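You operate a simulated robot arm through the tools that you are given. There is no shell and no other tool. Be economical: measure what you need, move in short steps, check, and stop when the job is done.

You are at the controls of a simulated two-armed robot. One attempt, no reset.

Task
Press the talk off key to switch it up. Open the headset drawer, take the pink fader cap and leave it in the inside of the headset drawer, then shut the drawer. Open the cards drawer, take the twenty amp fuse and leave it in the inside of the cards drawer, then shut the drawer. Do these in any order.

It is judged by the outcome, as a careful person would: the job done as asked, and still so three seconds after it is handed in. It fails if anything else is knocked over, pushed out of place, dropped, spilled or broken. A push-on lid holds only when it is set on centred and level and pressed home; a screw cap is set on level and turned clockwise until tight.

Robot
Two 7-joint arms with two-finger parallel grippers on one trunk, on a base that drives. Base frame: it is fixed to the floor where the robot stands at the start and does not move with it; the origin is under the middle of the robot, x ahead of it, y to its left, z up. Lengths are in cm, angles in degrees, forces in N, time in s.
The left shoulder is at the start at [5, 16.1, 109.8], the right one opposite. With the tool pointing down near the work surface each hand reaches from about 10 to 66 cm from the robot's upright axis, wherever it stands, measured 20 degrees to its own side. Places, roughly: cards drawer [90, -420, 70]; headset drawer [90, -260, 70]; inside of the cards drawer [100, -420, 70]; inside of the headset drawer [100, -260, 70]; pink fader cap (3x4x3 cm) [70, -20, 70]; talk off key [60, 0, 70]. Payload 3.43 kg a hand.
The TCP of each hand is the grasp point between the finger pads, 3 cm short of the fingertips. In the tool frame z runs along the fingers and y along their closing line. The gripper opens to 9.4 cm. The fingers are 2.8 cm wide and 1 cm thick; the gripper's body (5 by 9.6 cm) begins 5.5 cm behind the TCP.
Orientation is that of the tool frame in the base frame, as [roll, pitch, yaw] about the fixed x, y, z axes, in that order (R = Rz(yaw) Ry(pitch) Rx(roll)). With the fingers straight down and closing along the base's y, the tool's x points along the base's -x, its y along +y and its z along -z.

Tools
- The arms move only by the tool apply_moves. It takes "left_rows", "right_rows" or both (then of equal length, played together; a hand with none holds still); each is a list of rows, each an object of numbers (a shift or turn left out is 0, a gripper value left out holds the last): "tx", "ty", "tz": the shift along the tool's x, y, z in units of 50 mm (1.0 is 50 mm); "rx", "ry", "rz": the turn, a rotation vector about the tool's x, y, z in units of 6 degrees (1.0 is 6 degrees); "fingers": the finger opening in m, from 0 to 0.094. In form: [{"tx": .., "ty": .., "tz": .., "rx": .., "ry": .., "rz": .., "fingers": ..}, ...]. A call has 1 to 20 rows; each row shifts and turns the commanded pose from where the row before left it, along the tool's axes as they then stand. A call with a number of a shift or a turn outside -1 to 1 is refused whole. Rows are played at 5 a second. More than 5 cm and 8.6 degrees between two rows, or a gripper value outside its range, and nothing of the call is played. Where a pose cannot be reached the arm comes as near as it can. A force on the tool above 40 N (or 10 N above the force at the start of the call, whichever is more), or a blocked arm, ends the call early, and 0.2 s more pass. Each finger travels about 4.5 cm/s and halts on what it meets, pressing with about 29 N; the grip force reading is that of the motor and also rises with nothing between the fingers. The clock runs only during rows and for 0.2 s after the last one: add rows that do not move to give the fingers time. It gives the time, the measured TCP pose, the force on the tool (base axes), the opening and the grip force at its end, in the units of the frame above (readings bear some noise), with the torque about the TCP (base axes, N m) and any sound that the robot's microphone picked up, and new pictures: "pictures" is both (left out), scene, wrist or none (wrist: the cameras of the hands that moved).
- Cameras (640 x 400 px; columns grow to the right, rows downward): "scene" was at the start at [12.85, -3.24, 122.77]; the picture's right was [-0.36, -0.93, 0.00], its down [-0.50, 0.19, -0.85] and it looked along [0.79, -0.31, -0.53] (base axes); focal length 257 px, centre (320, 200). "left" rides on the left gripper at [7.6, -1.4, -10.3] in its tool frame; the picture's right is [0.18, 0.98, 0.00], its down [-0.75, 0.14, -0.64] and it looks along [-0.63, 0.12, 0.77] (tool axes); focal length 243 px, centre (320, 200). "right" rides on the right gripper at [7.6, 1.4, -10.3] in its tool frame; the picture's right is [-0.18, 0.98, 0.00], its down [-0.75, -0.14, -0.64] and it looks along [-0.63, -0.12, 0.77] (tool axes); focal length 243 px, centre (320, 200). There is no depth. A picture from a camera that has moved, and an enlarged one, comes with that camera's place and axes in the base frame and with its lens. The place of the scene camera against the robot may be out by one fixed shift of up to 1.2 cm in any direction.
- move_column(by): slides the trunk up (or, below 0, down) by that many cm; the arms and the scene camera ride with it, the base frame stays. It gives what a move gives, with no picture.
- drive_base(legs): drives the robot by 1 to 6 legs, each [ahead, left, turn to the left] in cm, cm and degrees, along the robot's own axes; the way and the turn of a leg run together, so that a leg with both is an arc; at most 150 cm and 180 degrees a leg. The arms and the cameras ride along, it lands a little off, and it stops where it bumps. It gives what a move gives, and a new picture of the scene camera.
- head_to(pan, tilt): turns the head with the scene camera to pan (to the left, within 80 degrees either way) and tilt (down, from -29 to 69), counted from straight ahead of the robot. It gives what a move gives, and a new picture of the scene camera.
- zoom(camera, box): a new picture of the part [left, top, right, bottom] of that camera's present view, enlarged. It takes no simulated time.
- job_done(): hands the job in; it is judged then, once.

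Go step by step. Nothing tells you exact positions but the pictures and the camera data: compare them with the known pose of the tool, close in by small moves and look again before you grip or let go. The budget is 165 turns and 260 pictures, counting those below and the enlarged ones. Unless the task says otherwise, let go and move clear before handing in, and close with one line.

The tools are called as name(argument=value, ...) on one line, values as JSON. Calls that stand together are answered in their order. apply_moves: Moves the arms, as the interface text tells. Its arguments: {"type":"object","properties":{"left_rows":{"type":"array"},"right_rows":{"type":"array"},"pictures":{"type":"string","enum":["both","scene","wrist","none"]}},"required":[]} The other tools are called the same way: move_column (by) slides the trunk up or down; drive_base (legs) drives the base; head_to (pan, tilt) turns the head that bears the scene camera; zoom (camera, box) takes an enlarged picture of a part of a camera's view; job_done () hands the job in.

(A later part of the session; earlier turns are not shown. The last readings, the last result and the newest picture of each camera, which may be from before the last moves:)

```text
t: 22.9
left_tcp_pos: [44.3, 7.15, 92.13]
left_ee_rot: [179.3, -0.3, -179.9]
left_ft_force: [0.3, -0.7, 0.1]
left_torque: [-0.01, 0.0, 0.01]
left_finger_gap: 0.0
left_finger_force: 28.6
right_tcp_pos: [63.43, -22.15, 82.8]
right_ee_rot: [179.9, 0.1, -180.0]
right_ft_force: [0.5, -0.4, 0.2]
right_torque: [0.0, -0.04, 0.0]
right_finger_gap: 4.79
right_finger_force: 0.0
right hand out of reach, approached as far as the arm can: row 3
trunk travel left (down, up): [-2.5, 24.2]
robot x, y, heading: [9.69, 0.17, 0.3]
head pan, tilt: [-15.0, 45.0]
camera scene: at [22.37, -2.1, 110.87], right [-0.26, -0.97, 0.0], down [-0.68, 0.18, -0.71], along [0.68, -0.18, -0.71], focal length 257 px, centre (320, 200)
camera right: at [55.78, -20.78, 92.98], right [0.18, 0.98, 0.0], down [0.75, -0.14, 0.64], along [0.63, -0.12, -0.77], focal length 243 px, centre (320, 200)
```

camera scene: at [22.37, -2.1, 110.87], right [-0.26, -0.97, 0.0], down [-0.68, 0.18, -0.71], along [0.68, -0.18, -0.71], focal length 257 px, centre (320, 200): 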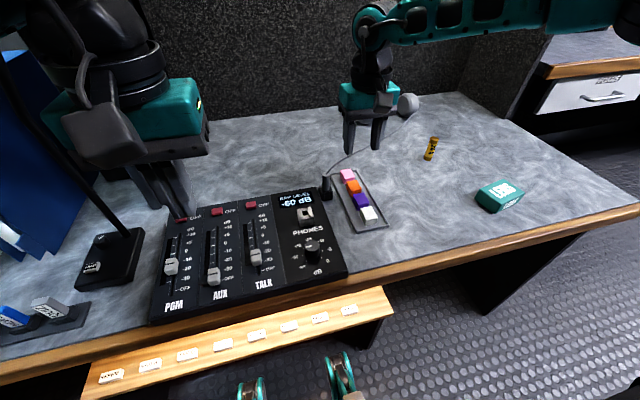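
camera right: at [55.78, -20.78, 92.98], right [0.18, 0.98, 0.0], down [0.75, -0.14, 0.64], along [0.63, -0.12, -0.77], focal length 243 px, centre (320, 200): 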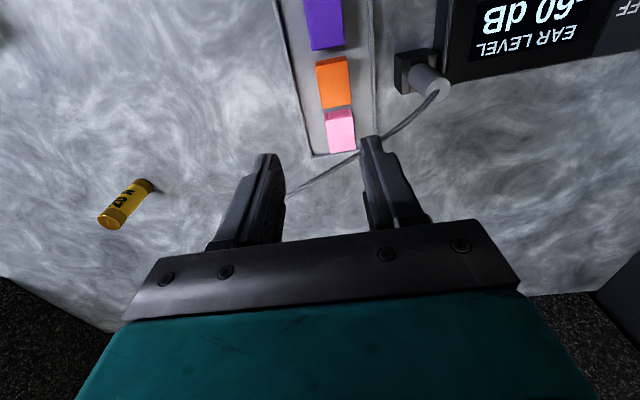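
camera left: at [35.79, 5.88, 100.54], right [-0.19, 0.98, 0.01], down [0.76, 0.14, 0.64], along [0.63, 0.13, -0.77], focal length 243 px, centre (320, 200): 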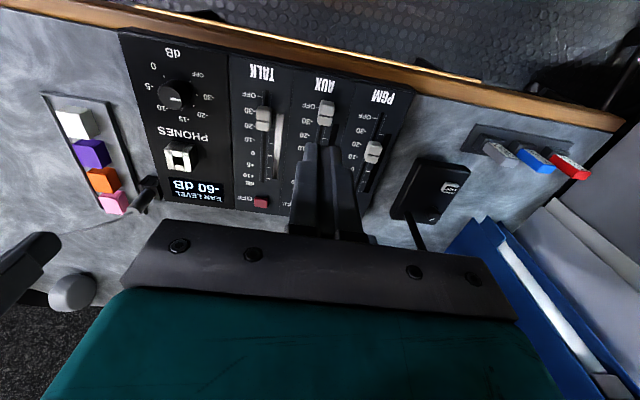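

Reach is better but still a few cm short, and something around the small bench blocks the base. I back off, shift right past the bench, and drive in where the knee space is open so that the left hand can take the cap.

apply_moves(right_rows=[{"tz": -0.6, "tx": 0.6}, {"tz": -0.3, "tx": 0.8}, {}], pictures="none")

drive_base(legs=[[-14, 0, 0], [0, -42, 0]])

head_to(pan=0, tilt=60)

```text
t: 23.7
left_tcp_pos: [44.4, 7.24, 92.22]
left_ee_rot: [179.4, -0.3, -179.9]
left_ft_force: [-0.9, -0.8, 0.7]
left_torque: [-0.02, 0.04, 0.0]
left_finger_gap: 0.01
left_finger_force: 28.6
right_tcp_pos: [56.37, -22.28, 87.19]
right_ee_rot: [180.0, 0.0, 179.9]
right_ft_force: [-0.2, -0.1, -1.1]
right_torque: [0.0, 0.02, -0.01]
right_finger_gap: 4.82
right_finger_force: 0.1
trunk travel left (down, up): [-2.5, 24.2]
robot x, y, heading: [10.05, 0.22, -0.0]
head pan, tilt: [-15.0, 45.0]
```

```text
t: 28.8
left_tcp_pos: [30.31, -34.59, 92.26]
left_ee_rot: [179.4, -0.3, -179.9]
left_ft_force: [0.0, 0.0, 0.3]
left_torque: [-0.01, 0.01, 0.0]
left_finger_gap: 0.03
left_finger_force: 29.0
right_tcp_pos: [42.37, -64.15, 87.22]
right_ee_rot: [-180.0, -0.1, 180.0]
right_ft_force: [-0.3, 0.0, -0.6]
right_torque: [-0.02, -0.03, -0.02]
right_finger_gap: 4.8
right_finger_force: 0.1
trunk travel left (down, up): [-2.5, 24.2]
robot x, y, heading: [-3.92, -42.29, -0.1]
head pan, tilt: [-15.0, 45.0]
camera scene: at [8.36, -43.97, 110.88], right [-0.26, -0.97, 0.0], down [-0.68, 0.18, -0.71], along [0.68, -0.18, -0.71], focal length 257 px, centre (320, 200)
```

scene: 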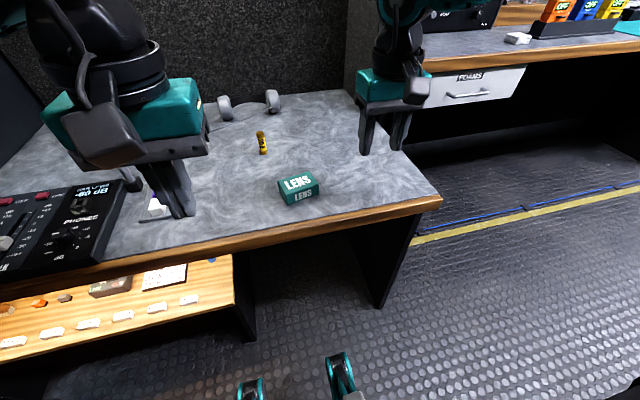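

```text
t: 29.6
left_tcp_pos: [30.4, -34.57, 92.18]
left_ee_rot: [179.4, -0.3, -179.8]
left_ft_force: [-0.5, 0.1, 0.8]
left_torque: [0.0, 0.01, 0.02]
left_finger_gap: 0.0
left_finger_force: 28.3
right_tcp_pos: [42.49, -64.13, 87.28]
right_ee_rot: [180.0, 0.0, 180.0]
right_ft_force: [0.1, -0.1, 0.4]
right_torque: [-0.04, 0.01, 0.01]
right_finger_gap: 4.79
right_finger_force: 0.0
trunk travel left (down, up): [-2.5, 24.2]
robot x, y, heading: [-3.89, -41.7, -0.1]
head pan, tilt: [0.0, 60.0]
camera scene: at [7.17, -41.87, 108.93], right [0.0, -1.0, 0.0], down [-0.87, 0.0, -0.5], along [0.5, 0.0, -0.87], focal length 257 px, centre (320, 200)
```

scene: 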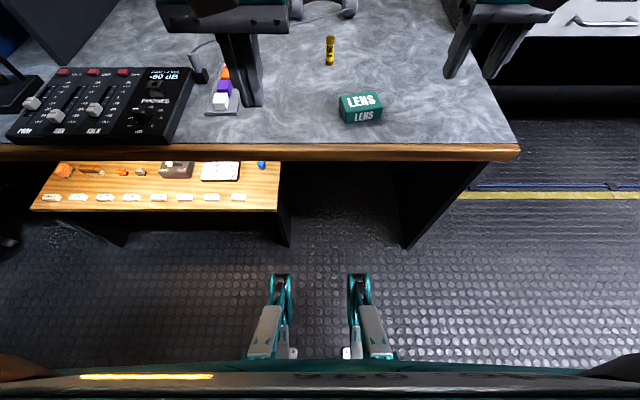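

The knee gap lies between y≈-28 and -79; the base fits centred at y≈-53. I drive there.

drive_base(legs=[[0, -11, 0], [22, 0, 0]])

head_to(pan=20, tilt=45)

```text
t: 32.5
left_tcp_pos: [52.18, -45.61, 92.2]
left_ee_rot: [179.4, -0.3, -179.8]
left_ft_force: [0.2, 0.2, 0.1]
left_torque: [-0.01, 0.0, 0.02]
left_finger_gap: 0.0
left_finger_force: 29.1
right_tcp_pos: [64.36, -74.95, 87.21]
right_ee_rot: [180.0, 0.0, -179.9]
right_ft_force: [-0.7, 0.2, -0.9]
right_torque: [-0.01, 0.02, -0.02]
right_finger_gap: 4.77
right_finger_force: 0.0
trunk travel left (down, up): [-2.5, 24.2]
robot x, y, heading: [17.86, -52.65, -0.1]
head pan, tilt: [0.0, 60.0]
camera scene: at [29.07, -52.78, 108.92], right [0.0, -1.0, 0.0], down [-0.87, 0.0, -0.5], along [0.5, 0.0, -0.87], focal length 257 px, centre (320, 200)
```

scene: 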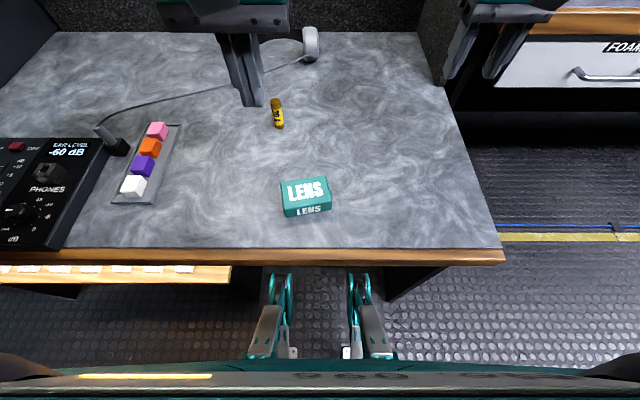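

```text
t: 33.3
left_tcp_pos: [52.25, -45.5, 92.35]
left_ee_rot: [179.4, -0.3, -179.6]
left_ft_force: [-0.3, 0.2, 0.2]
left_torque: [-0.01, -0.02, 0.01]
left_finger_gap: 0.01
left_finger_force: 29.0
right_tcp_pos: [64.22, -75.05, 87.38]
right_ee_rot: [-179.9, -0.1, -179.9]
right_ft_force: [-0.6, -0.2, -0.3]
right_torque: [0.01, 0.03, -0.02]
right_finger_gap: 4.8
right_finger_force: 0.1
trunk travel left (down, up): [-2.5, 24.2]
robot x, y, heading: [18.29, -52.66, 0.0]
head pan, tilt: [20.0, 45.0]
camera scene: at [30.02, -50.0, 110.87], right [0.34, -0.94, 0.0], down [-0.66, -0.24, -0.71], along [0.66, 0.24, -0.71], focal length 257 px, centre (320, 200)
```

scene: 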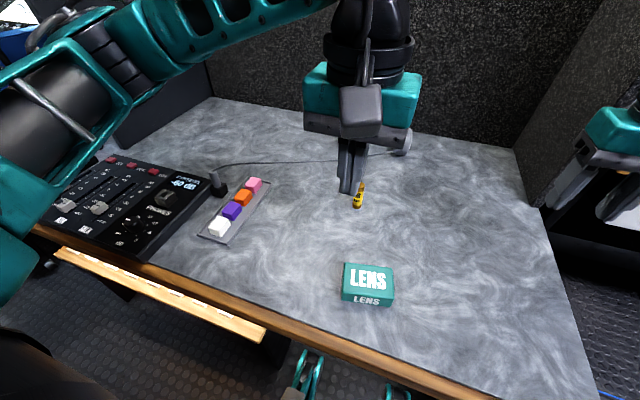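

Driven in fully. Now the left hand goes over toward the pink cap, opened to 4.8 cm.

apply_moves(left_rows=[{"tx": -0.26, "ty": 0.82, "tz": 0.2, "fingers": 0.048}, {"tx": -0.26, "ty": 0.82, "tz": 0.2}, {"tx": -0.26, "ty": 0.82, "tz": 0.2}, {"tx": -0.26, "ty": 0.82, "tz": 0.2}, {"tx": -0.26, "ty": 0.82, "tz": 0.2}, {"tx": -0.26, "ty": 0.82, "tz": 0.2}, {}])

```text
t: 34.9
left_tcp_pos: [59.99, -20.76, 86.47]
left_ee_rot: [179.4, -0.3, -179.8]
left_ft_force: [0.2, -0.6, -0.1]
left_torque: [0.01, 0.01, -0.04]
left_finger_gap: 4.84
left_finger_force: 0.0
right_tcp_pos: [64.34, -75.04, 87.28]
right_ee_rot: [-179.9, 0.0, -179.8]
right_ft_force: [0.0, 0.3, -0.5]
right_torque: [-0.04, 0.04, 0.03]
right_finger_gap: 4.79
right_finger_force: 0.1
trunk travel left (down, up): [-2.5, 24.2]
robot x, y, heading: [17.43, -52.79, -0.1]
head pan, tilt: [20.0, 45.0]
camera scene: at [30.02, -49.99, 110.88], right [0.34, -0.94, 0.0], down [-0.66, -0.24, -0.71], along [0.66, 0.24, -0.71], focal length 257 px, centre (320, 200)
camera left: at [52.47, -22.3, 96.68], right [-0.19, 0.98, 0.01], down [0.76, 0.14, 0.64], along [0.63, 0.13, -0.77], focal length 243 px, centre (320, 200)
```

scene: 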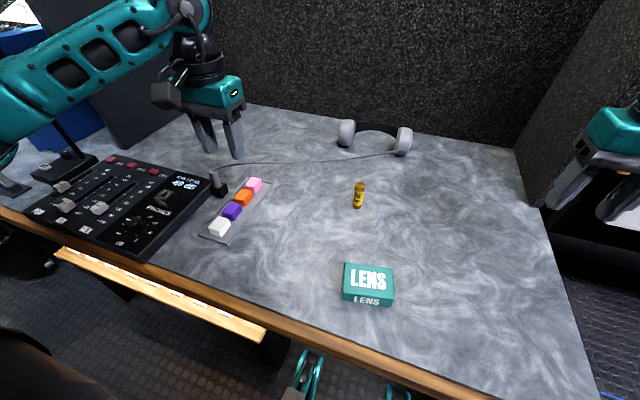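
left: 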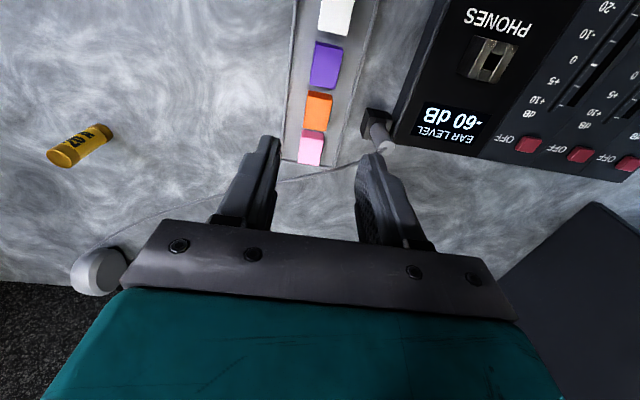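

apply_moves(left_rows=[{"tx": -0.42, "ty": 0.01, "tz": 0.5}, {"tx": -0.42, "ty": 0.01, "tz": 0.5}, {"tx": -0.42, "ty": 0.01, "tz": 0.5}, {}], pictures="wrist")

zoom(camera="scene", box=[190, 130, 310, 230])

```text
t: 35.9
left_tcp_pos: [66.18, -20.5, 78.85]
left_ee_rot: [179.3, -0.2, -180.0]
left_ft_force: [-0.6, -1.0, -0.8]
left_torque: [0.01, 0.0, 0.02]
left_finger_gap: 4.8
left_finger_force: 0.1
right_tcp_pos: [64.28, -75.0, 87.33]
right_ee_rot: [-180.0, 0.0, -179.9]
right_ft_force: [0.7, 0.4, 0.2]
right_torque: [0.02, 0.01, 0.02]
right_finger_gap: 4.81
right_finger_force: 0.0
trunk travel left (down, up): [-2.5, 24.2]
robot x, y, heading: [17.85, -52.39, 0.1]
head pan, tilt: [20.0, 45.0]
camera left: at [58.61, -22.12, 89.07], right [-0.19, 0.98, 0.01], down [0.76, 0.14, 0.64], along [0.63, 0.13, -0.77], focal length 243 px, centre (320, 200)
```

left: 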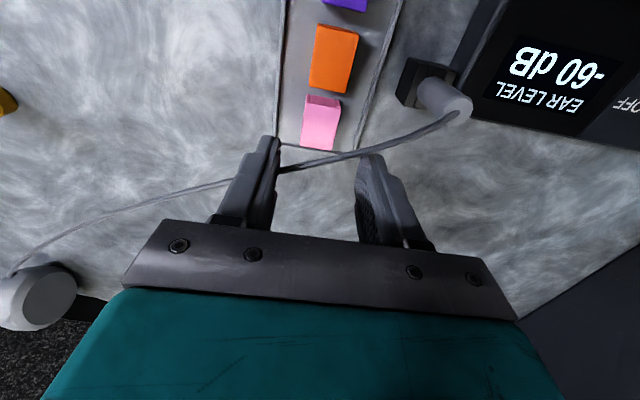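

```text
4.00 times, centred on (250, 180) of scene
camera zoom: at [30.03, -49.99, 110.88], right [0.34, -0.94, 0.0], down [-0.66, -0.24, -0.71], along [0.66, 0.24, -0.71], focal length 1027 px, centre (600, 280)
```

zoom: 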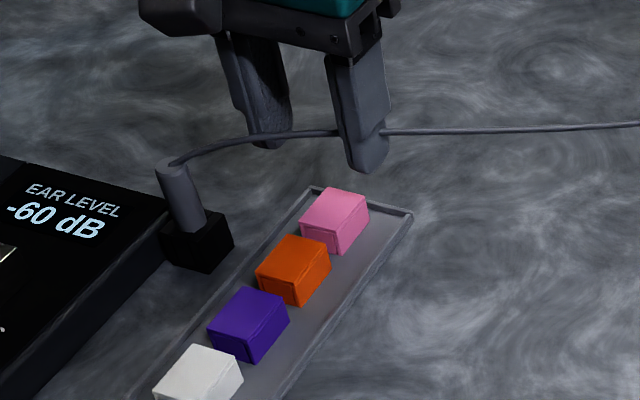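

Aligned: cap directly below the fingers, cable well clear. Descending to grip height.

apply_moves(left_rows=[{"tz": 0.4}, {"tz": 0.4}, {"tz": 0.3}, {"tz": 0.2}, {}], pictures="wrist")

zoom(camera="scene", box=[200, 150, 300, 212])

```text
t: 36.9
left_tcp_pos: [66.07, -20.59, 73.94]
left_ee_rot: [179.9, 0.4, -179.8]
left_ft_force: [-13.9, 0.9, 20.8]
left_torque: [-0.66, 0.66, -0.47]
left_finger_gap: 4.73
left_finger_force: 0.1
right_tcp_pos: [64.21, -74.85, 87.53]
right_ee_rot: [-179.9, 0.2, -179.9]
right_ft_force: [-0.1, 0.5, -0.2]
right_torque: [-0.01, 0.0, 0.01]
right_finger_gap: 4.79
right_finger_force: 0.1
trunk travel left (down, up): [-2.5, 24.2]
robot x, y, heading: [17.53, -52.93, 0.1]
head pan, tilt: [20.0, 45.0]
stopped in row 4 (left hand): the force on the tool passed its limit at 50 N (the readings are from after the stop); the commanded pose is now the measured one
camera left: at [58.44, -21.99, 84.03], right [-0.19, 0.98, 0.0], down [0.75, 0.14, 0.65], along [0.64, 0.12, -0.76], focal length 243 px, centre (320, 200)
```

left: 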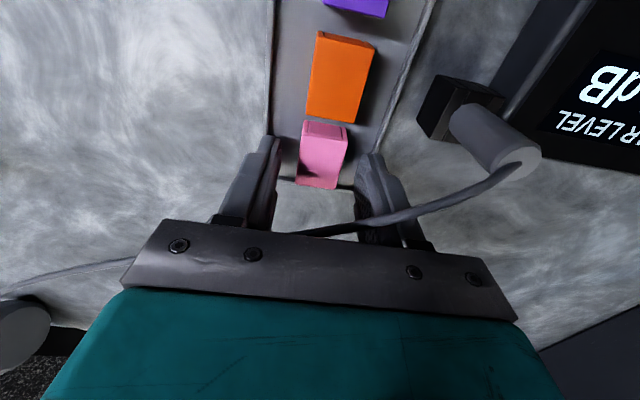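

```text
6.40 times, centred on (250, 181) of scene
camera zoom: at [29.76, -50.03, 110.93], right [0.34, -0.94, 0.0], down [-0.66, -0.24, -0.71], along [0.67, 0.24, -0.71], focal length 1643 px, centre (768, 322)
```

zoom: 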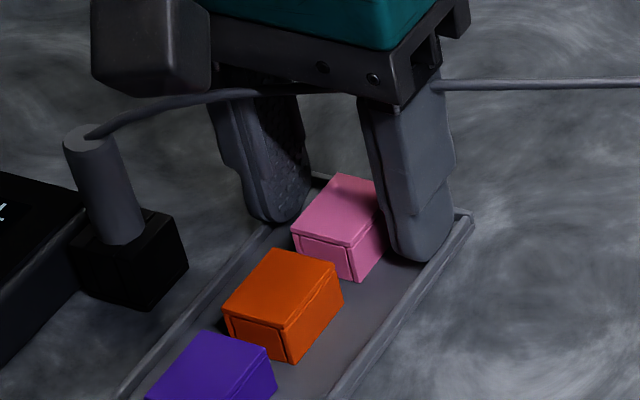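

A finger touched down on the tray rim/floor at tip height ≈70.9. I check closely the cable and the cap before gripping.

zoom(camera="left", box=[200, 90, 440, 240])

apply_moves(left_rows=[{"tz": -0.06}, {}], pictures="none")

```text
2.67 times, centred on (320, 165) of left
camera zoom: at [58.44, -21.99, 84.03], right [-0.19, 0.98, 0.0], down [0.75, 0.14, 0.65], along [0.64, 0.12, -0.76], focal length 647 px, centre (320, 293)
```

zoom: 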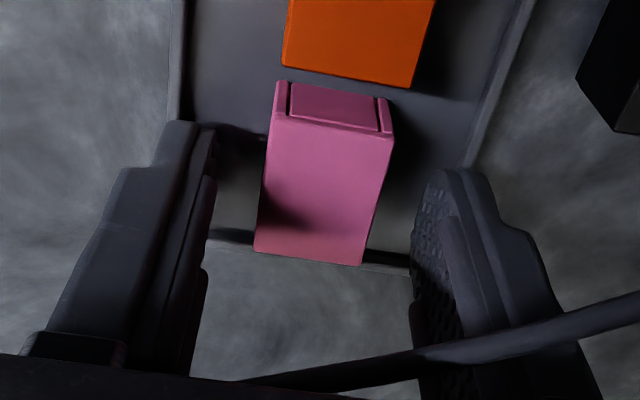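

```text
t: 37.5
left_tcp_pos: [66.1, -20.56, 73.94]
left_ee_rot: [179.7, 0.3, -179.8]
left_ft_force: [-16.5, 0.7, 15.1]
left_torque: [-0.49, 0.69, -0.52]
left_finger_gap: 4.72
left_finger_force: 0.0
right_tcp_pos: [64.2, -75.04, 87.36]
right_ee_rot: [-180.0, 0.1, -179.9]
right_ft_force: [-0.4, -0.8, -0.6]
right_torque: [0.02, 0.0, 0.05]
right_finger_gap: 4.83
right_finger_force: 0.0
trunk travel left (down, up): [-2.5, 24.2]
robot x, y, heading: [17.75, -52.99, 0.3]
head pan, tilt: [20.0, 45.0]
```

The cable arches above the cap's end of the tray and is in contact with the gripper. I back straight out and look again.

apply_moves(left_rows=[{"tz": -0.4}, {"tz": -0.6}, {"tz": -0.6}, {}])

zoom(camera="scene", box=[200, 110, 420, 240])

```text
t: 38.5
left_tcp_pos: [66.36, -20.54, 81.88]
left_ee_rot: [179.7, 0.2, -179.9]
left_ft_force: [-0.6, -0.5, 0.0]
left_torque: [-0.02, 0.0, 0.01]
left_finger_gap: 4.82
left_finger_force: 0.0
right_tcp_pos: [64.31, -74.94, 87.29]
right_ee_rot: [179.9, -0.1, -180.0]
right_ft_force: [-0.3, 0.0, 0.6]
right_torque: [0.01, 0.01, 0.02]
right_finger_gap: 4.8
right_finger_force: 0.1
trunk travel left (down, up): [-2.5, 24.2]
robot x, y, heading: [17.91, -52.8, 0.1]
head pan, tilt: [20.0, 45.0]
camera scene: at [30.0, -49.99, 110.87], right [0.34, -0.94, 0.0], down [-0.66, -0.24, -0.71], along [0.66, 0.24, -0.71], focal length 257 px, centre (320, 200)
camera left: at [58.63, -21.99, 91.98], right [-0.19, 0.98, 0.0], down [0.75, 0.14, 0.65], along [0.63, 0.12, -0.76], focal length 243 px, centre (320, 200)
```

scene: 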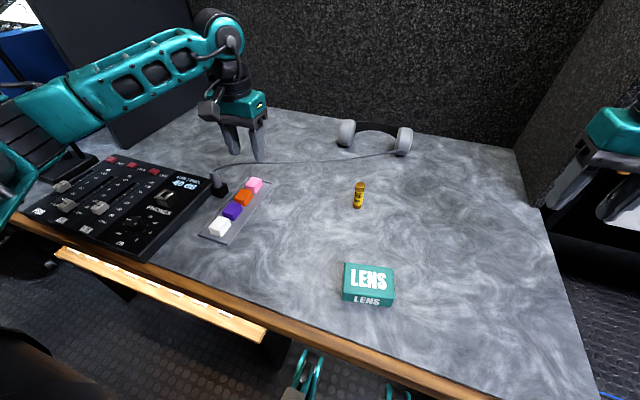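
left: 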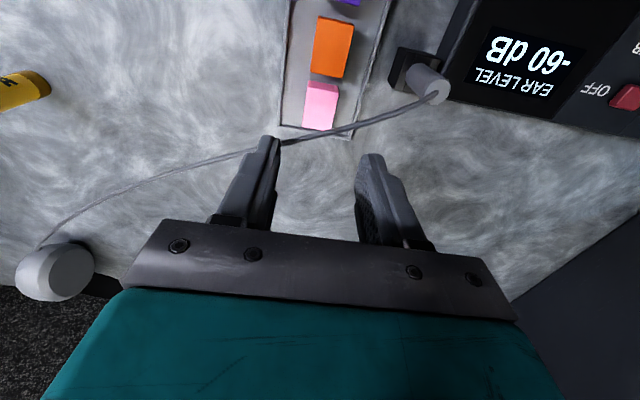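

```text
2.91 times, centred on (310, 175) of scene
camera zoom: at [30.0, -49.99, 110.87], right [0.34, -0.94, 0.0], down [-0.66, -0.24, -0.71], along [0.66, 0.24, -0.71], focal length 747 px, centre (349, 273)
```

zoom: 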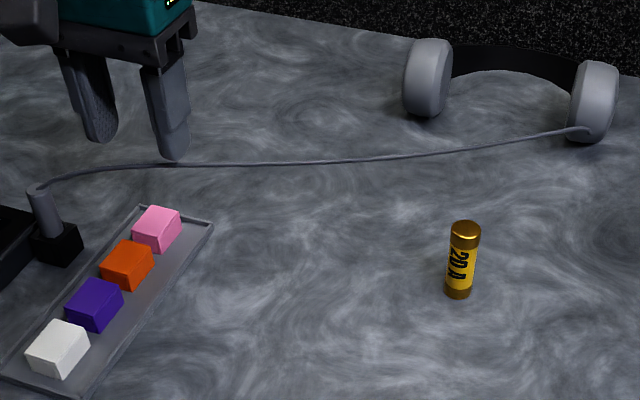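

Nothing moved. Triangulating shows the cable hangs in the air at z≈79 right over the tray end, so the palm met it. I must come in from the far side, tilted about 30° so that the body passes beyond the cable. First: lift, retract the right hand, and drive 8 cm further in.

apply_moves(left_rows=[{"tz": -0.7}, {"tz": -0.7}, {"tz": -0.6}, {}], right_rows=[{"tx": 0.7, "tz": -0.3}, {"tx": 0.7, "tz": -0.3}, {"tx": 0.7, "tz": -0.3}, {}], pictures="none")

drive_base(legs=[[8, 0, 0]])

apply_moves(left_rows=[{"tx": -0.3, "ry": -0.9}, {"tx": -0.3, "ry": -0.9}, {"tx": -0.2, "ry": -0.9}, {"ry": -0.9}, {"ry": -0.9}, {"ry": -0.5}, {}])

```text
t: 39.5
left_tcp_pos: [66.26, -20.76, 91.9]
left_ee_rot: [179.6, 0.3, -179.7]
left_ft_force: [-1.0, 0.2, 0.5]
left_torque: [-0.01, 0.01, -0.03]
left_finger_gap: 4.79
left_finger_force: 0.1
right_tcp_pos: [53.64, -75.06, 91.82]
right_ee_rot: [-180.0, 0.0, -179.9]
right_ft_force: [-0.8, -1.2, -0.1]
right_torque: [0.0, 0.0, 0.01]
right_finger_gap: 4.8
right_finger_force: 0.1
trunk travel left (down, up): [-2.5, 24.2]
robot x, y, heading: [18.06, -53.05, 0.2]
head pan, tilt: [20.0, 45.0]
```

```text
t: 40.5
left_tcp_pos: [71.28, -21.5, 91.78]
left_ee_rot: [179.8, 0.2, -179.8]
left_ft_force: [-0.6, -0.1, 0.1]
left_torque: [-0.02, -0.02, -0.02]
left_finger_gap: 4.8
left_finger_force: 0.1
right_tcp_pos: [58.74, -75.8, 91.83]
right_ee_rot: [-179.9, 0.0, -179.8]
right_ft_force: [0.8, 0.5, -0.3]
right_torque: [0.02, -0.05, -0.01]
right_finger_gap: 4.83
right_finger_force: 0.2
trunk travel left (down, up): [-2.5, 24.2]
robot x, y, heading: [23.02, -53.36, 0.2]
head pan, tilt: [20.0, 45.0]
stopped in leg 1: the robot was blocked; the commanded pose is now the measured one
camera scene: at [35.04, -50.76, 110.88], right [0.34, -0.94, 0.0], down [-0.66, -0.24, -0.71], along [0.66, 0.24, -0.71], focal length 257 px, centre (320, 200)
```

scene: 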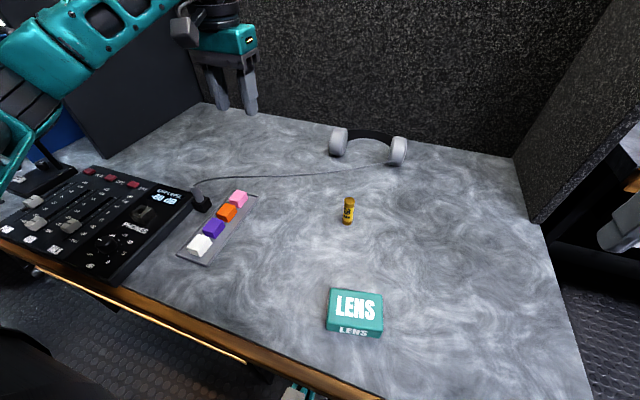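

```text
t: 42.1
left_tcp_pos: [75.39, -21.44, 91.96]
left_ee_rot: [179.7, 30.2, 180.0]
left_ft_force: [-0.6, 0.2, -0.6]
left_torque: [-0.03, 0.01, 0.0]
left_finger_gap: 4.81
left_finger_force: 0.0
right_tcp_pos: [58.83, -75.78, 91.8]
right_ee_rot: [-180.0, 0.0, 179.9]
right_ft_force: [-0.8, 0.2, -0.4]
right_torque: [-0.02, 0.0, -0.04]
right_finger_gap: 4.78
right_finger_force: 0.1
trunk travel left (down, up): [-2.5, 24.2]
robot x, y, heading: [22.86, -53.65, 0.2]
head pan, tilt: [20.0, 45.0]
camera scene: at [35.06, -50.79, 110.88], right [0.34, -0.94, 0.0], down [-0.66, -0.24, -0.71], along [0.66, 0.24, -0.71], focal length 257 px, centre (320, 200)
camera left: at [63.59, -22.97, 97.01], right [-0.16, 0.98, -0.09], down [0.33, 0.14, 0.93], along [0.93, 0.12, -0.34], focal length 243 px, centre (320, 200)
```

scene: 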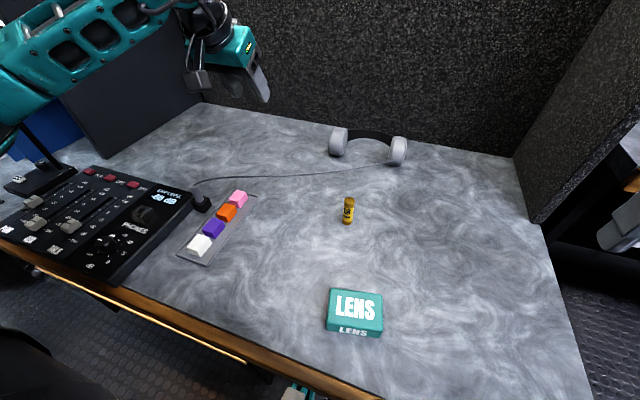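
left: 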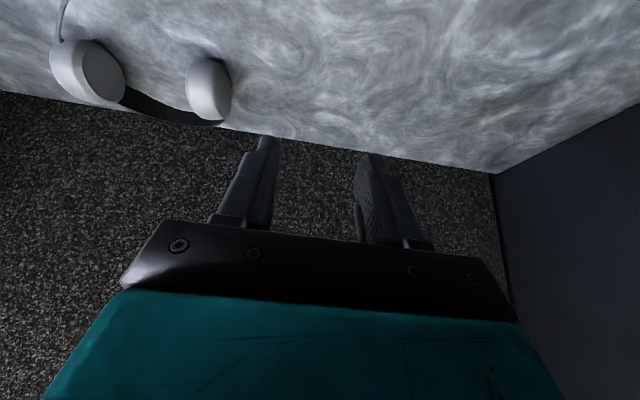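

I tilted the wrong way; I turn it back the other way so the fingers point back toward the robot.

apply_moves(left_rows=[{"ry": 0.92}, {"ry": 0.92}, {"ry": 0.92}, {"ry": 0.92}, {"ry": 0.92}, {"ry": 0.92}, {"ry": 0.92}, {"ry": 0.92}, {"ry": 0.92}, {"ry": 0.92}, {"ry": 0.84}, {}])

```text
t: 44.7
left_tcp_pos: [74.54, -21.83, 91.84]
left_ee_rot: [179.6, -29.9, -179.5]
left_ft_force: [-0.3, 0.3, 0.3]
left_torque: [0.03, -0.02, -0.02]
left_finger_gap: 4.79
left_finger_force: 0.0
left hand out of reach, approached as far as the arm can: row 11
right_tcp_pos: [58.86, -75.74, 91.83]
right_ee_rot: [-179.9, 0.0, -179.9]
right_ft_force: [0.3, 0.1, 0.3]
right_torque: [0.01, -0.03, -0.01]
right_finger_gap: 4.79
right_finger_force: 0.0
trunk travel left (down, up): [-2.5, 24.2]
robot x, y, heading: [22.84, -53.99, 0.2]
head pan, tilt: [20.0, 45.0]
camera scene: at [35.07, -50.81, 110.88], right [0.34, -0.94, 0.0], down [-0.66, -0.24, -0.71], along [0.66, 0.24, -0.71], focal length 257 px, centre (320, 200)
camera left: at [73.06, -23.32, 104.46], right [-0.16, 0.98, 0.1], down [0.97, 0.15, 0.18], along [0.16, 0.12, -0.98], focal length 243 px, centre (320, 200)
```

scene: 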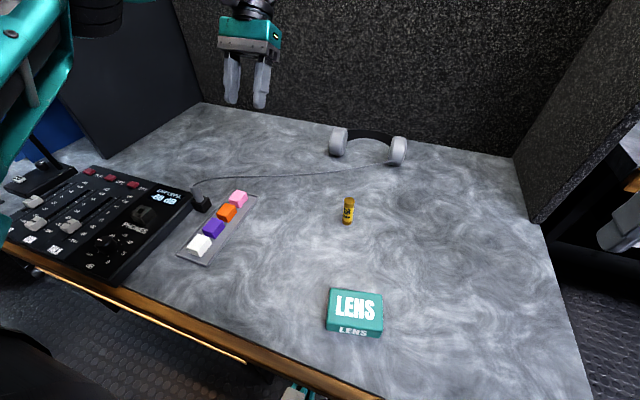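
left: 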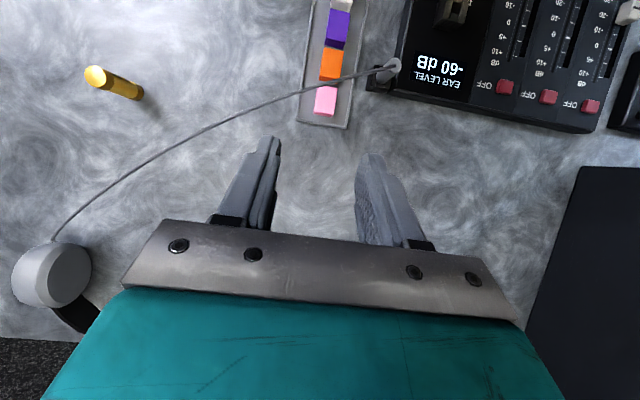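

zoom(camera="left", box=[270, 20, 430, 140])

zoom(camera="scene", box=[170, 160, 290, 240])

```text
3.33 times, centred on (350, 80) of left
camera zoom: at [73.06, -23.32, 104.46], right [-0.16, 0.98, 0.1], down [0.97, 0.15, 0.18], along [0.16, 0.12, -0.98], focal length 809 px, centre (220, 600)
```

zoom: 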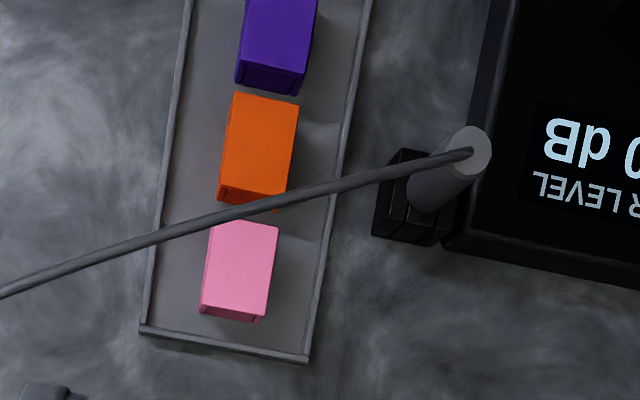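

```text
5.00 times, centred on (230, 200) of scene
camera zoom: at [35.07, -50.81, 110.88], right [0.34, -0.94, 0.0], down [-0.66, -0.24, -0.71], along [0.66, 0.24, -0.71], focal length 1284 px, centre (770, 200)
```

zoom: 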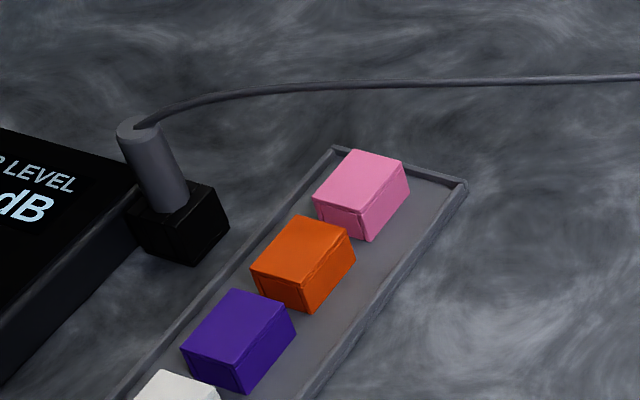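

Good view: the pink cap is clear of the cable from this side. I lower on the far side of the cable to z≈85.

apply_moves(left_rows=[{"tz": 0.4, "tx": -0.23, "ty": 0.08}, {"tz": 0.4, "tx": -0.23, "ty": 0.07}, {"tz": 0.38, "tx": -0.22, "ty": 0.07}, {}])

```text
t: 45.7
left_tcp_pos: [74.44, -20.6, 84.92]
left_ee_rot: [179.6, -30.0, -179.5]
left_ft_force: [-0.8, 0.5, -0.4]
left_torque: [-0.04, 0.02, 0.02]
left_finger_gap: 4.79
left_finger_force: 0.1
right_tcp_pos: [58.88, -75.74, 91.8]
right_ee_rot: [-179.9, 0.0, -179.9]
right_ft_force: [0.7, 0.2, 0.3]
right_torque: [0.0, -0.02, 0.0]
right_finger_gap: 4.8
right_finger_force: 0.1
trunk travel left (down, up): [-2.5, 24.2]
robot x, y, heading: [22.97, -53.79, -0.0]
head pan, tilt: [20.0, 45.0]
camera scene: at [35.07, -50.79, 110.88], right [0.34, -0.94, 0.0], down [-0.66, -0.24, -0.71], along [0.66, 0.24, -0.71], focal length 257 px, centre (320, 200)
camera left: at [73.1, -22.08, 97.55], right [-0.16, 0.98, 0.1], down [0.97, 0.15, 0.18], along [0.16, 0.12, -0.98], focal length 243 px, centre (320, 200)
```

scene: 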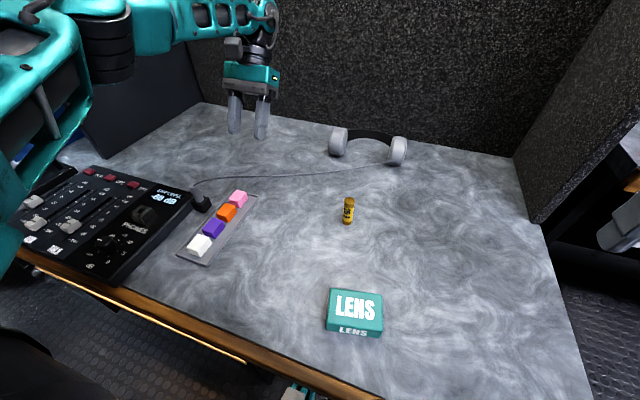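
left: 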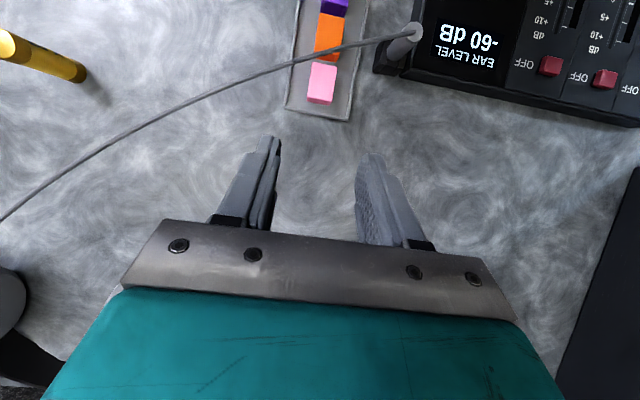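

The axis passes about 1 cm beyond the cap, so I shift 1 cm and advance along the tool axis partway, then check.

apply_moves(left_rows=[{"tx": 0.2, "tz": 0.4}, {"tz": 0.5}, {"tz": 0.5}, {}])

zoom(camera="scene", box=[170, 110, 310, 240])

```text
t: 46.7
left_tcp_pos: [70.19, -20.51, 79.49]
left_ee_rot: [179.7, -30.0, -179.6]
left_ft_force: [-0.7, 0.2, -0.7]
left_torque: [0.01, 0.01, -0.02]
left_finger_gap: 4.8
left_finger_force: 0.0
right_tcp_pos: [58.76, -75.77, 91.88]
right_ee_rot: [-179.8, -0.1, -179.9]
right_ft_force: [0.2, -0.3, 0.0]
right_torque: [-0.04, -0.04, 0.01]
right_finger_gap: 4.82
right_finger_force: 0.1
trunk travel left (down, up): [-2.5, 24.2]
robot x, y, heading: [23.29, -53.31, 0.1]
head pan, tilt: [20.0, 45.0]
camera scene: at [35.06, -50.79, 110.88], right [0.34, -0.94, 0.0], down [-0.66, -0.24, -0.71], along [0.66, 0.24, -0.71], focal length 257 px, centre (320, 200)
camera left: at [68.78, -22.1, 92.08], right [-0.16, 0.98, 0.1], down [0.97, 0.15, 0.18], along [0.16, 0.12, -0.98], focal length 243 px, centre (320, 200)
```

scene: 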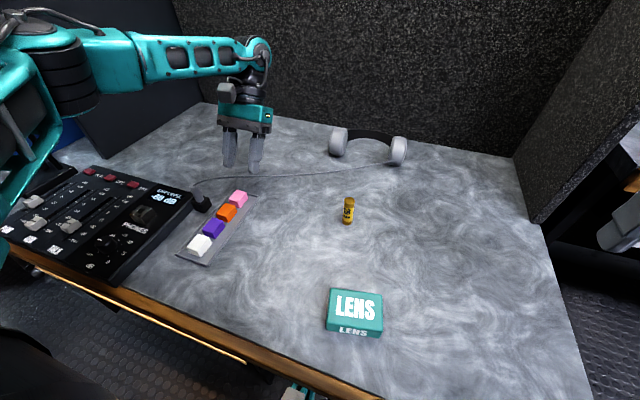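
left: 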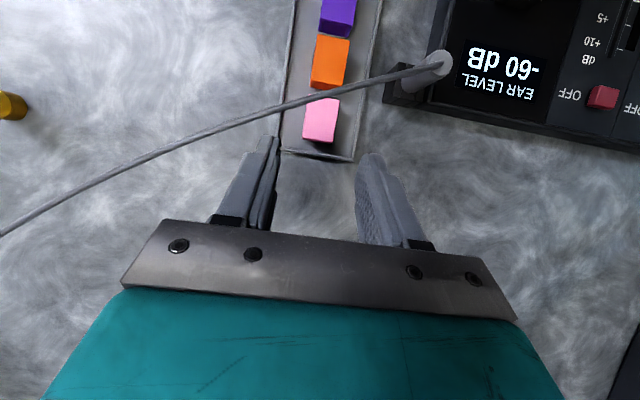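

```text
3.08 times, centred on (240, 175) of scene
camera zoom: at [35.06, -50.79, 110.88], right [0.34, -0.94, 0.0], down [-0.66, -0.24, -0.71], along [0.66, 0.24, -0.71], focal length 790 px, centre (566, 277)
```

zoom: 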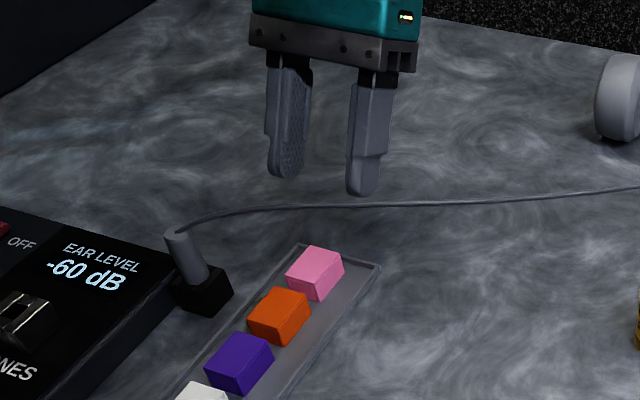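

The palm would pass within millimetres of the cable at this tilt, so I increase the tilt to 38° and aim half a centimetre farther along the cap.

apply_moves(left_rows=[{"tx": -0.24, "tz": -0.15}, {"tx": -0.24, "tz": -0.15}, {"ry": 0.67}, {"ry": 0.67}, {}])

zoom(camera="left", box=[160, 50, 480, 250])

```text
t: 47.9
left_tcp_pos: [73.04, -20.65, 79.49]
left_ee_rot: [179.7, -38.2, -179.4]
left_ft_force: [-1.2, 0.4, -0.3]
left_torque: [0.04, 0.06, 0.03]
left_finger_gap: 4.81
left_finger_force: 0.1
right_tcp_pos: [58.91, -75.66, 91.87]
right_ee_rot: [-179.9, 0.0, -179.9]
right_ft_force: [-0.2, 0.9, 0.0]
right_torque: [0.03, 0.01, -0.04]
right_finger_gap: 4.82
right_finger_force: 0.0
trunk travel left (down, up): [-2.5, 24.2]
robot x, y, heading: [22.5, -53.45, 0.2]
head pan, tilt: [20.0, 45.0]
camera scene: at [35.07, -50.8, 110.88], right [0.34, -0.94, 0.0], down [-0.66, -0.24, -0.71], along [0.66, 0.24, -0.71], focal length 257 px, centre (320, 200)
camera left: at [73.34, -22.11, 92.22], right [-0.15, 0.98, 0.12], down [0.99, 0.15, 0.04], along [0.02, 0.12, -0.99], focal length 243 px, centre (320, 200)
```

scene: 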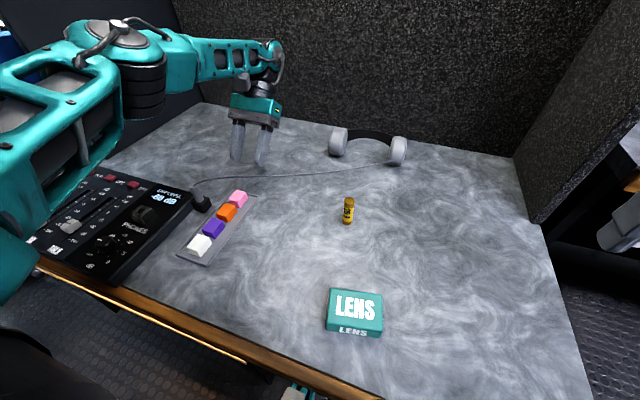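
left: 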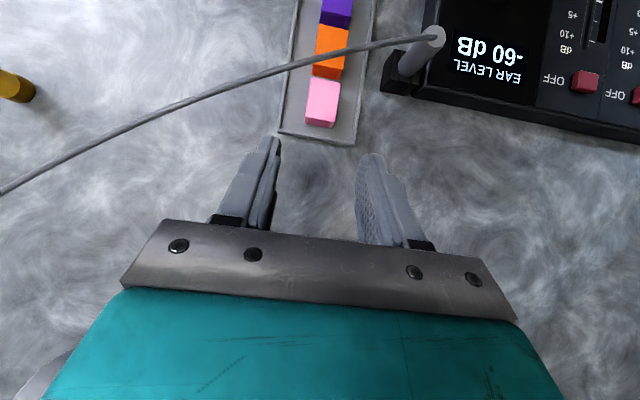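

```text
2.00 times, centred on (320, 150) of left
camera zoom: at [73.34, -22.11, 92.22], right [-0.15, 0.98, 0.12], down [0.99, 0.15, 0.04], along [0.02, 0.12, -0.99], focal length 485 px, centre (320, 300)
```

zoom: 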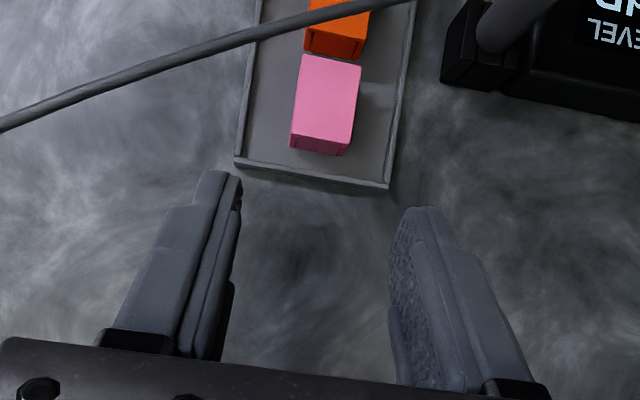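

Now clear margins. Advancing along the tool axis in steps.

apply_moves(left_rows=[{"tz": 0.5}, {"tz": 0.5}, {"tz": 0.4}, {}], pictures="wrist")

zoom(camera="scene", box=[180, 130, 300, 220])

```text
t: 48.9
left_tcp_pos: [68.56, -20.65, 74.23]
left_ee_rot: [179.6, -38.0, -179.5]
left_ft_force: [2.7, 0.0, 5.8]
left_torque: [-0.11, -0.06, 0.08]
left_finger_gap: 4.78
left_finger_force: 0.1
right_tcp_pos: [58.78, -75.66, 91.93]
right_ee_rot: [-179.9, 0.0, -179.8]
right_ft_force: [-0.3, -0.6, -0.1]
right_torque: [0.01, -0.01, 0.0]
right_finger_gap: 4.8
right_finger_force: 0.1
trunk travel left (down, up): [-2.5, 24.2]
robot x, y, heading: [22.85, -53.6, 0.1]
head pan, tilt: [20.0, 45.0]
camera left: at [68.97, -22.1, 86.77], right [-0.15, 0.98, 0.12], down [0.99, 0.15, 0.04], along [0.03, 0.12, -0.99], focal length 243 px, centre (320, 200)
```

left: 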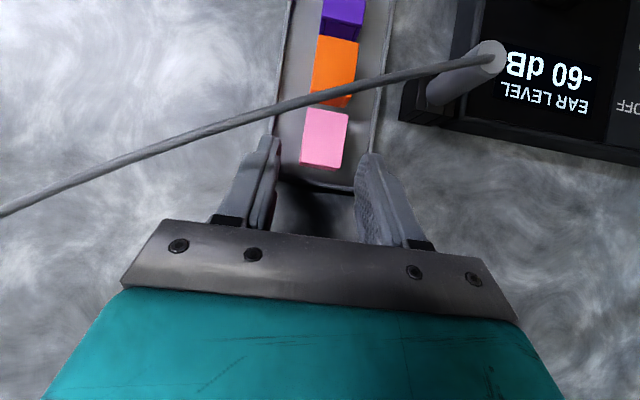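

```text
4.44 times, centred on (240, 175) of scene
camera zoom: at [35.05, -50.81, 110.89], right [0.34, -0.94, 0.0], down [-0.66, -0.24, -0.71], along [0.66, 0.24, -0.71], focal length 1141 px, centre (676, 311)
```

zoom: 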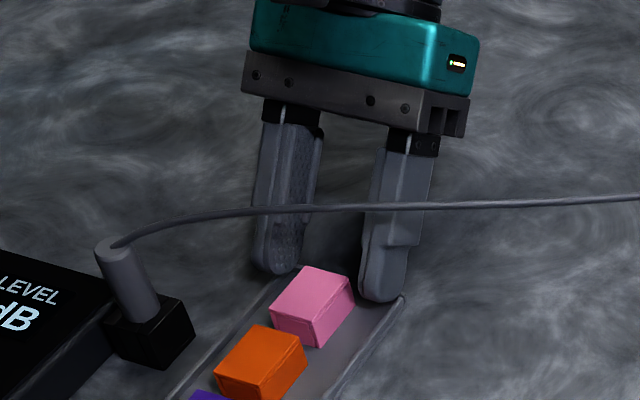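

Light contact with the tray's end rim; the fingers are at the right height. I ease up 2 mm and slide 1 cm toward the robot so they straddle the cap.

apply_moves(left_rows=[{"tx": 0.03, "tz": -0.04}, {"tx": 0.07, "tz": 0.06}, {"tx": 0.07, "tz": 0.06}, {}], pictures="wrist")

zoom(camera="scene", box=[180, 130, 300, 220])

```text
t: 49.9
left_tcp_pos: [67.75, -20.58, 74.1]
left_ee_rot: [179.5, -38.1, -179.5]
left_ft_force: [-0.1, 0.8, 0.0]
left_torque: [0.0, 0.01, 0.0]
left_finger_gap: 4.8
left_finger_force: 0.1
right_tcp_pos: [58.85, -75.81, 91.82]
right_ee_rot: [-179.8, 0.0, -180.0]
right_ft_force: [-0.3, -0.9, 0.2]
right_torque: [0.01, -0.02, -0.03]
right_finger_gap: 4.83
right_finger_force: 0.2
trunk travel left (down, up): [-2.5, 24.2]
robot x, y, heading: [23.23, -53.69, 0.2]
head pan, tilt: [20.0, 45.0]
camera left: at [68.09, -22.13, 86.89], right [-0.15, 0.98, 0.12], down [0.99, 0.15, 0.04], along [0.02, 0.12, -0.99], focal length 243 px, centre (320, 200)
```

left: 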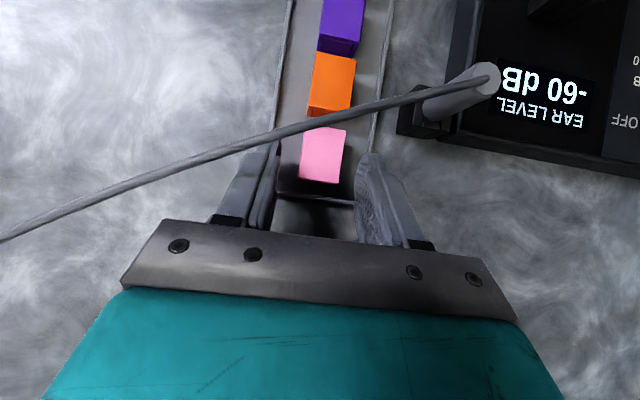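

```text
4.44 times, centred on (240, 175) of scene
camera zoom: at [35.06, -50.79, 110.88], right [0.34, -0.94, 0.0], down [-0.66, -0.24, -0.71], along [0.66, 0.24, -0.71], focal length 1141 px, centre (676, 311)
```

zoom: 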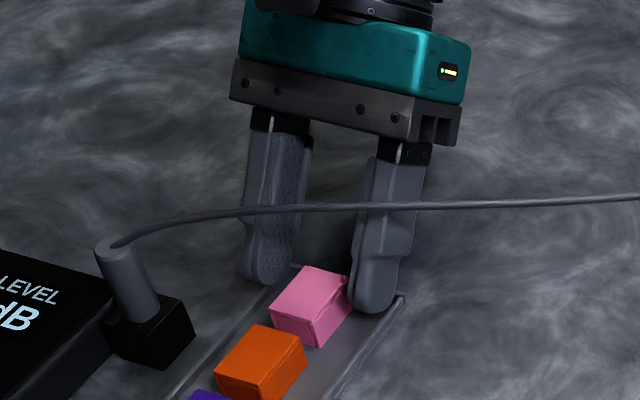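

Straddling correctly. A final few mm in and down, then close.

apply_moves(left_rows=[{"tx": 0.03, "tz": 0.1}, {"fingers": 0.015}, {}, {}, {}], pictures="wrist")

zoom(camera="scene", box=[180, 130, 300, 220])

```text
t: 51.1
left_tcp_pos: [67.3, -20.59, 73.99]
left_ee_rot: [179.5, -38.1, -179.5]
left_ft_force: [0.1, -0.6, 0.2]
left_torque: [0.0, 0.0, 0.02]
left_finger_gap: 2.4
left_finger_force: 29.2
right_tcp_pos: [58.74, -75.85, 91.73]
right_ee_rot: [-179.8, 0.0, -179.8]
right_ft_force: [0.4, -0.4, 0.7]
right_torque: [-0.02, 0.01, -0.01]
right_finger_gap: 4.78
right_finger_force: 0.0
trunk travel left (down, up): [-2.5, 24.2]
robot x, y, heading: [22.65, -53.35, 0.3]
head pan, tilt: [20.0, 45.0]
camera left: at [67.68, -22.11, 86.6], right [-0.15, 0.98, 0.12], down [0.99, 0.15, 0.04], along [0.02, 0.12, -0.99], focal length 243 px, centre (320, 200)
```

left: 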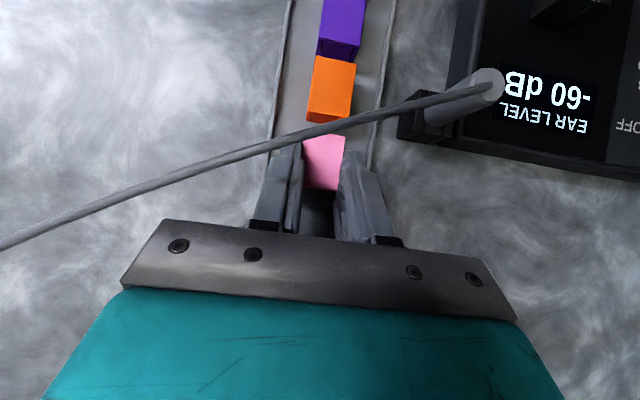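

```text
4.44 times, centred on (240, 175) of scene
camera zoom: at [35.07, -50.79, 110.87], right [0.34, -0.94, 0.0], down [-0.66, -0.24, -0.71], along [0.66, 0.24, -0.71], focal length 1141 px, centre (676, 311)
```

zoom: 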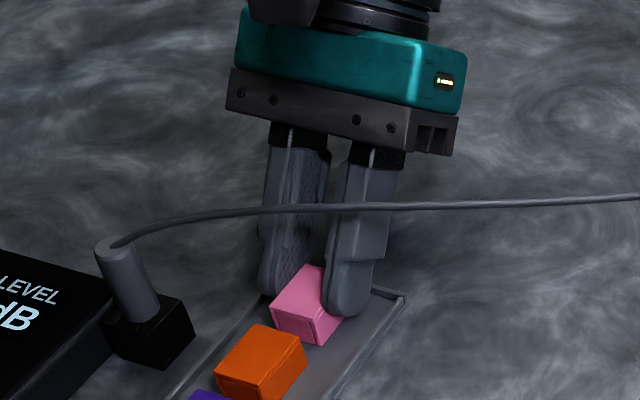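

Gripped (2.4 cm). I withdraw along the tool axis, beyond the cable.

apply_moves(left_rows=[{"tz": -0.3}, {"tz": -0.5}, {"tz": -0.6}, {"tz": -0.6}, {"tz": -0.5}, {}])

```text
t: 52.5
left_tcp_pos: [73.01, -21.3, 83.64]
left_ee_rot: [179.5, -37.9, -179.4]
left_ft_force: [-0.1, -0.2, -0.4]
left_torque: [0.01, -0.01, -0.01]
left_finger_gap: 2.34
left_finger_force: 28.8
left hand out of reach, approached as far as the arm can: row 4, 5
right_tcp_pos: [58.83, -75.84, 91.79]
right_ee_rot: [-179.9, 0.0, -179.9]
right_ft_force: [-0.2, 0.3, 0.2]
right_torque: [0.01, -0.01, 0.04]
right_finger_gap: 4.82
right_finger_force: 0.0
trunk travel left (down, up): [-2.5, 24.2]
robot x, y, heading: [23.1, -53.37, 0.3]
head pan, tilt: [20.0, 45.0]
camera scene: at [35.06, -50.79, 110.88], right [0.34, -0.94, 0.0], down [-0.66, -0.24, -0.71], along [0.66, 0.24, -0.71], focal length 257 px, centre (320, 200)
camera left: at [73.42, -22.82, 96.27], right [-0.15, 0.98, 0.12], down [0.99, 0.15, 0.04], along [0.03, 0.12, -0.99], focal length 243 px, centre (320, 200)
```

scene: 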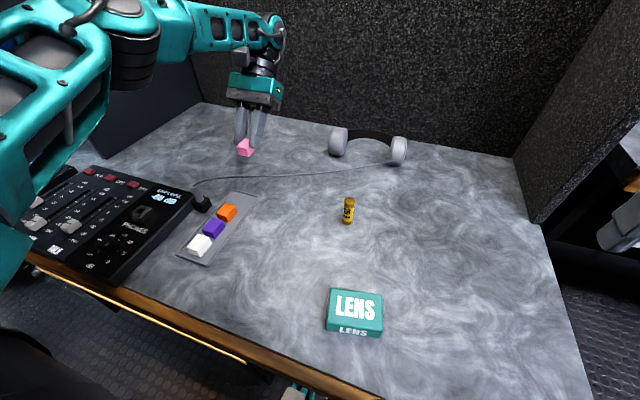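
left: 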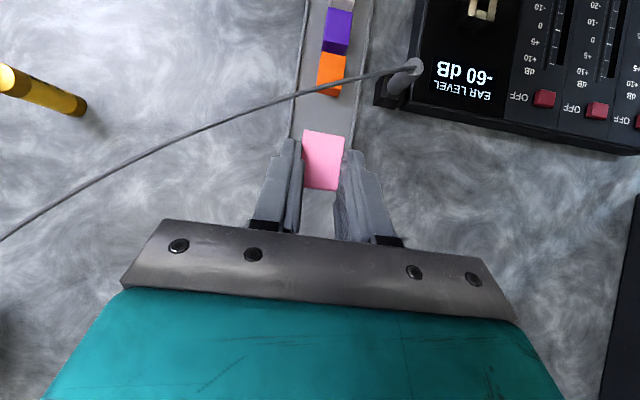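

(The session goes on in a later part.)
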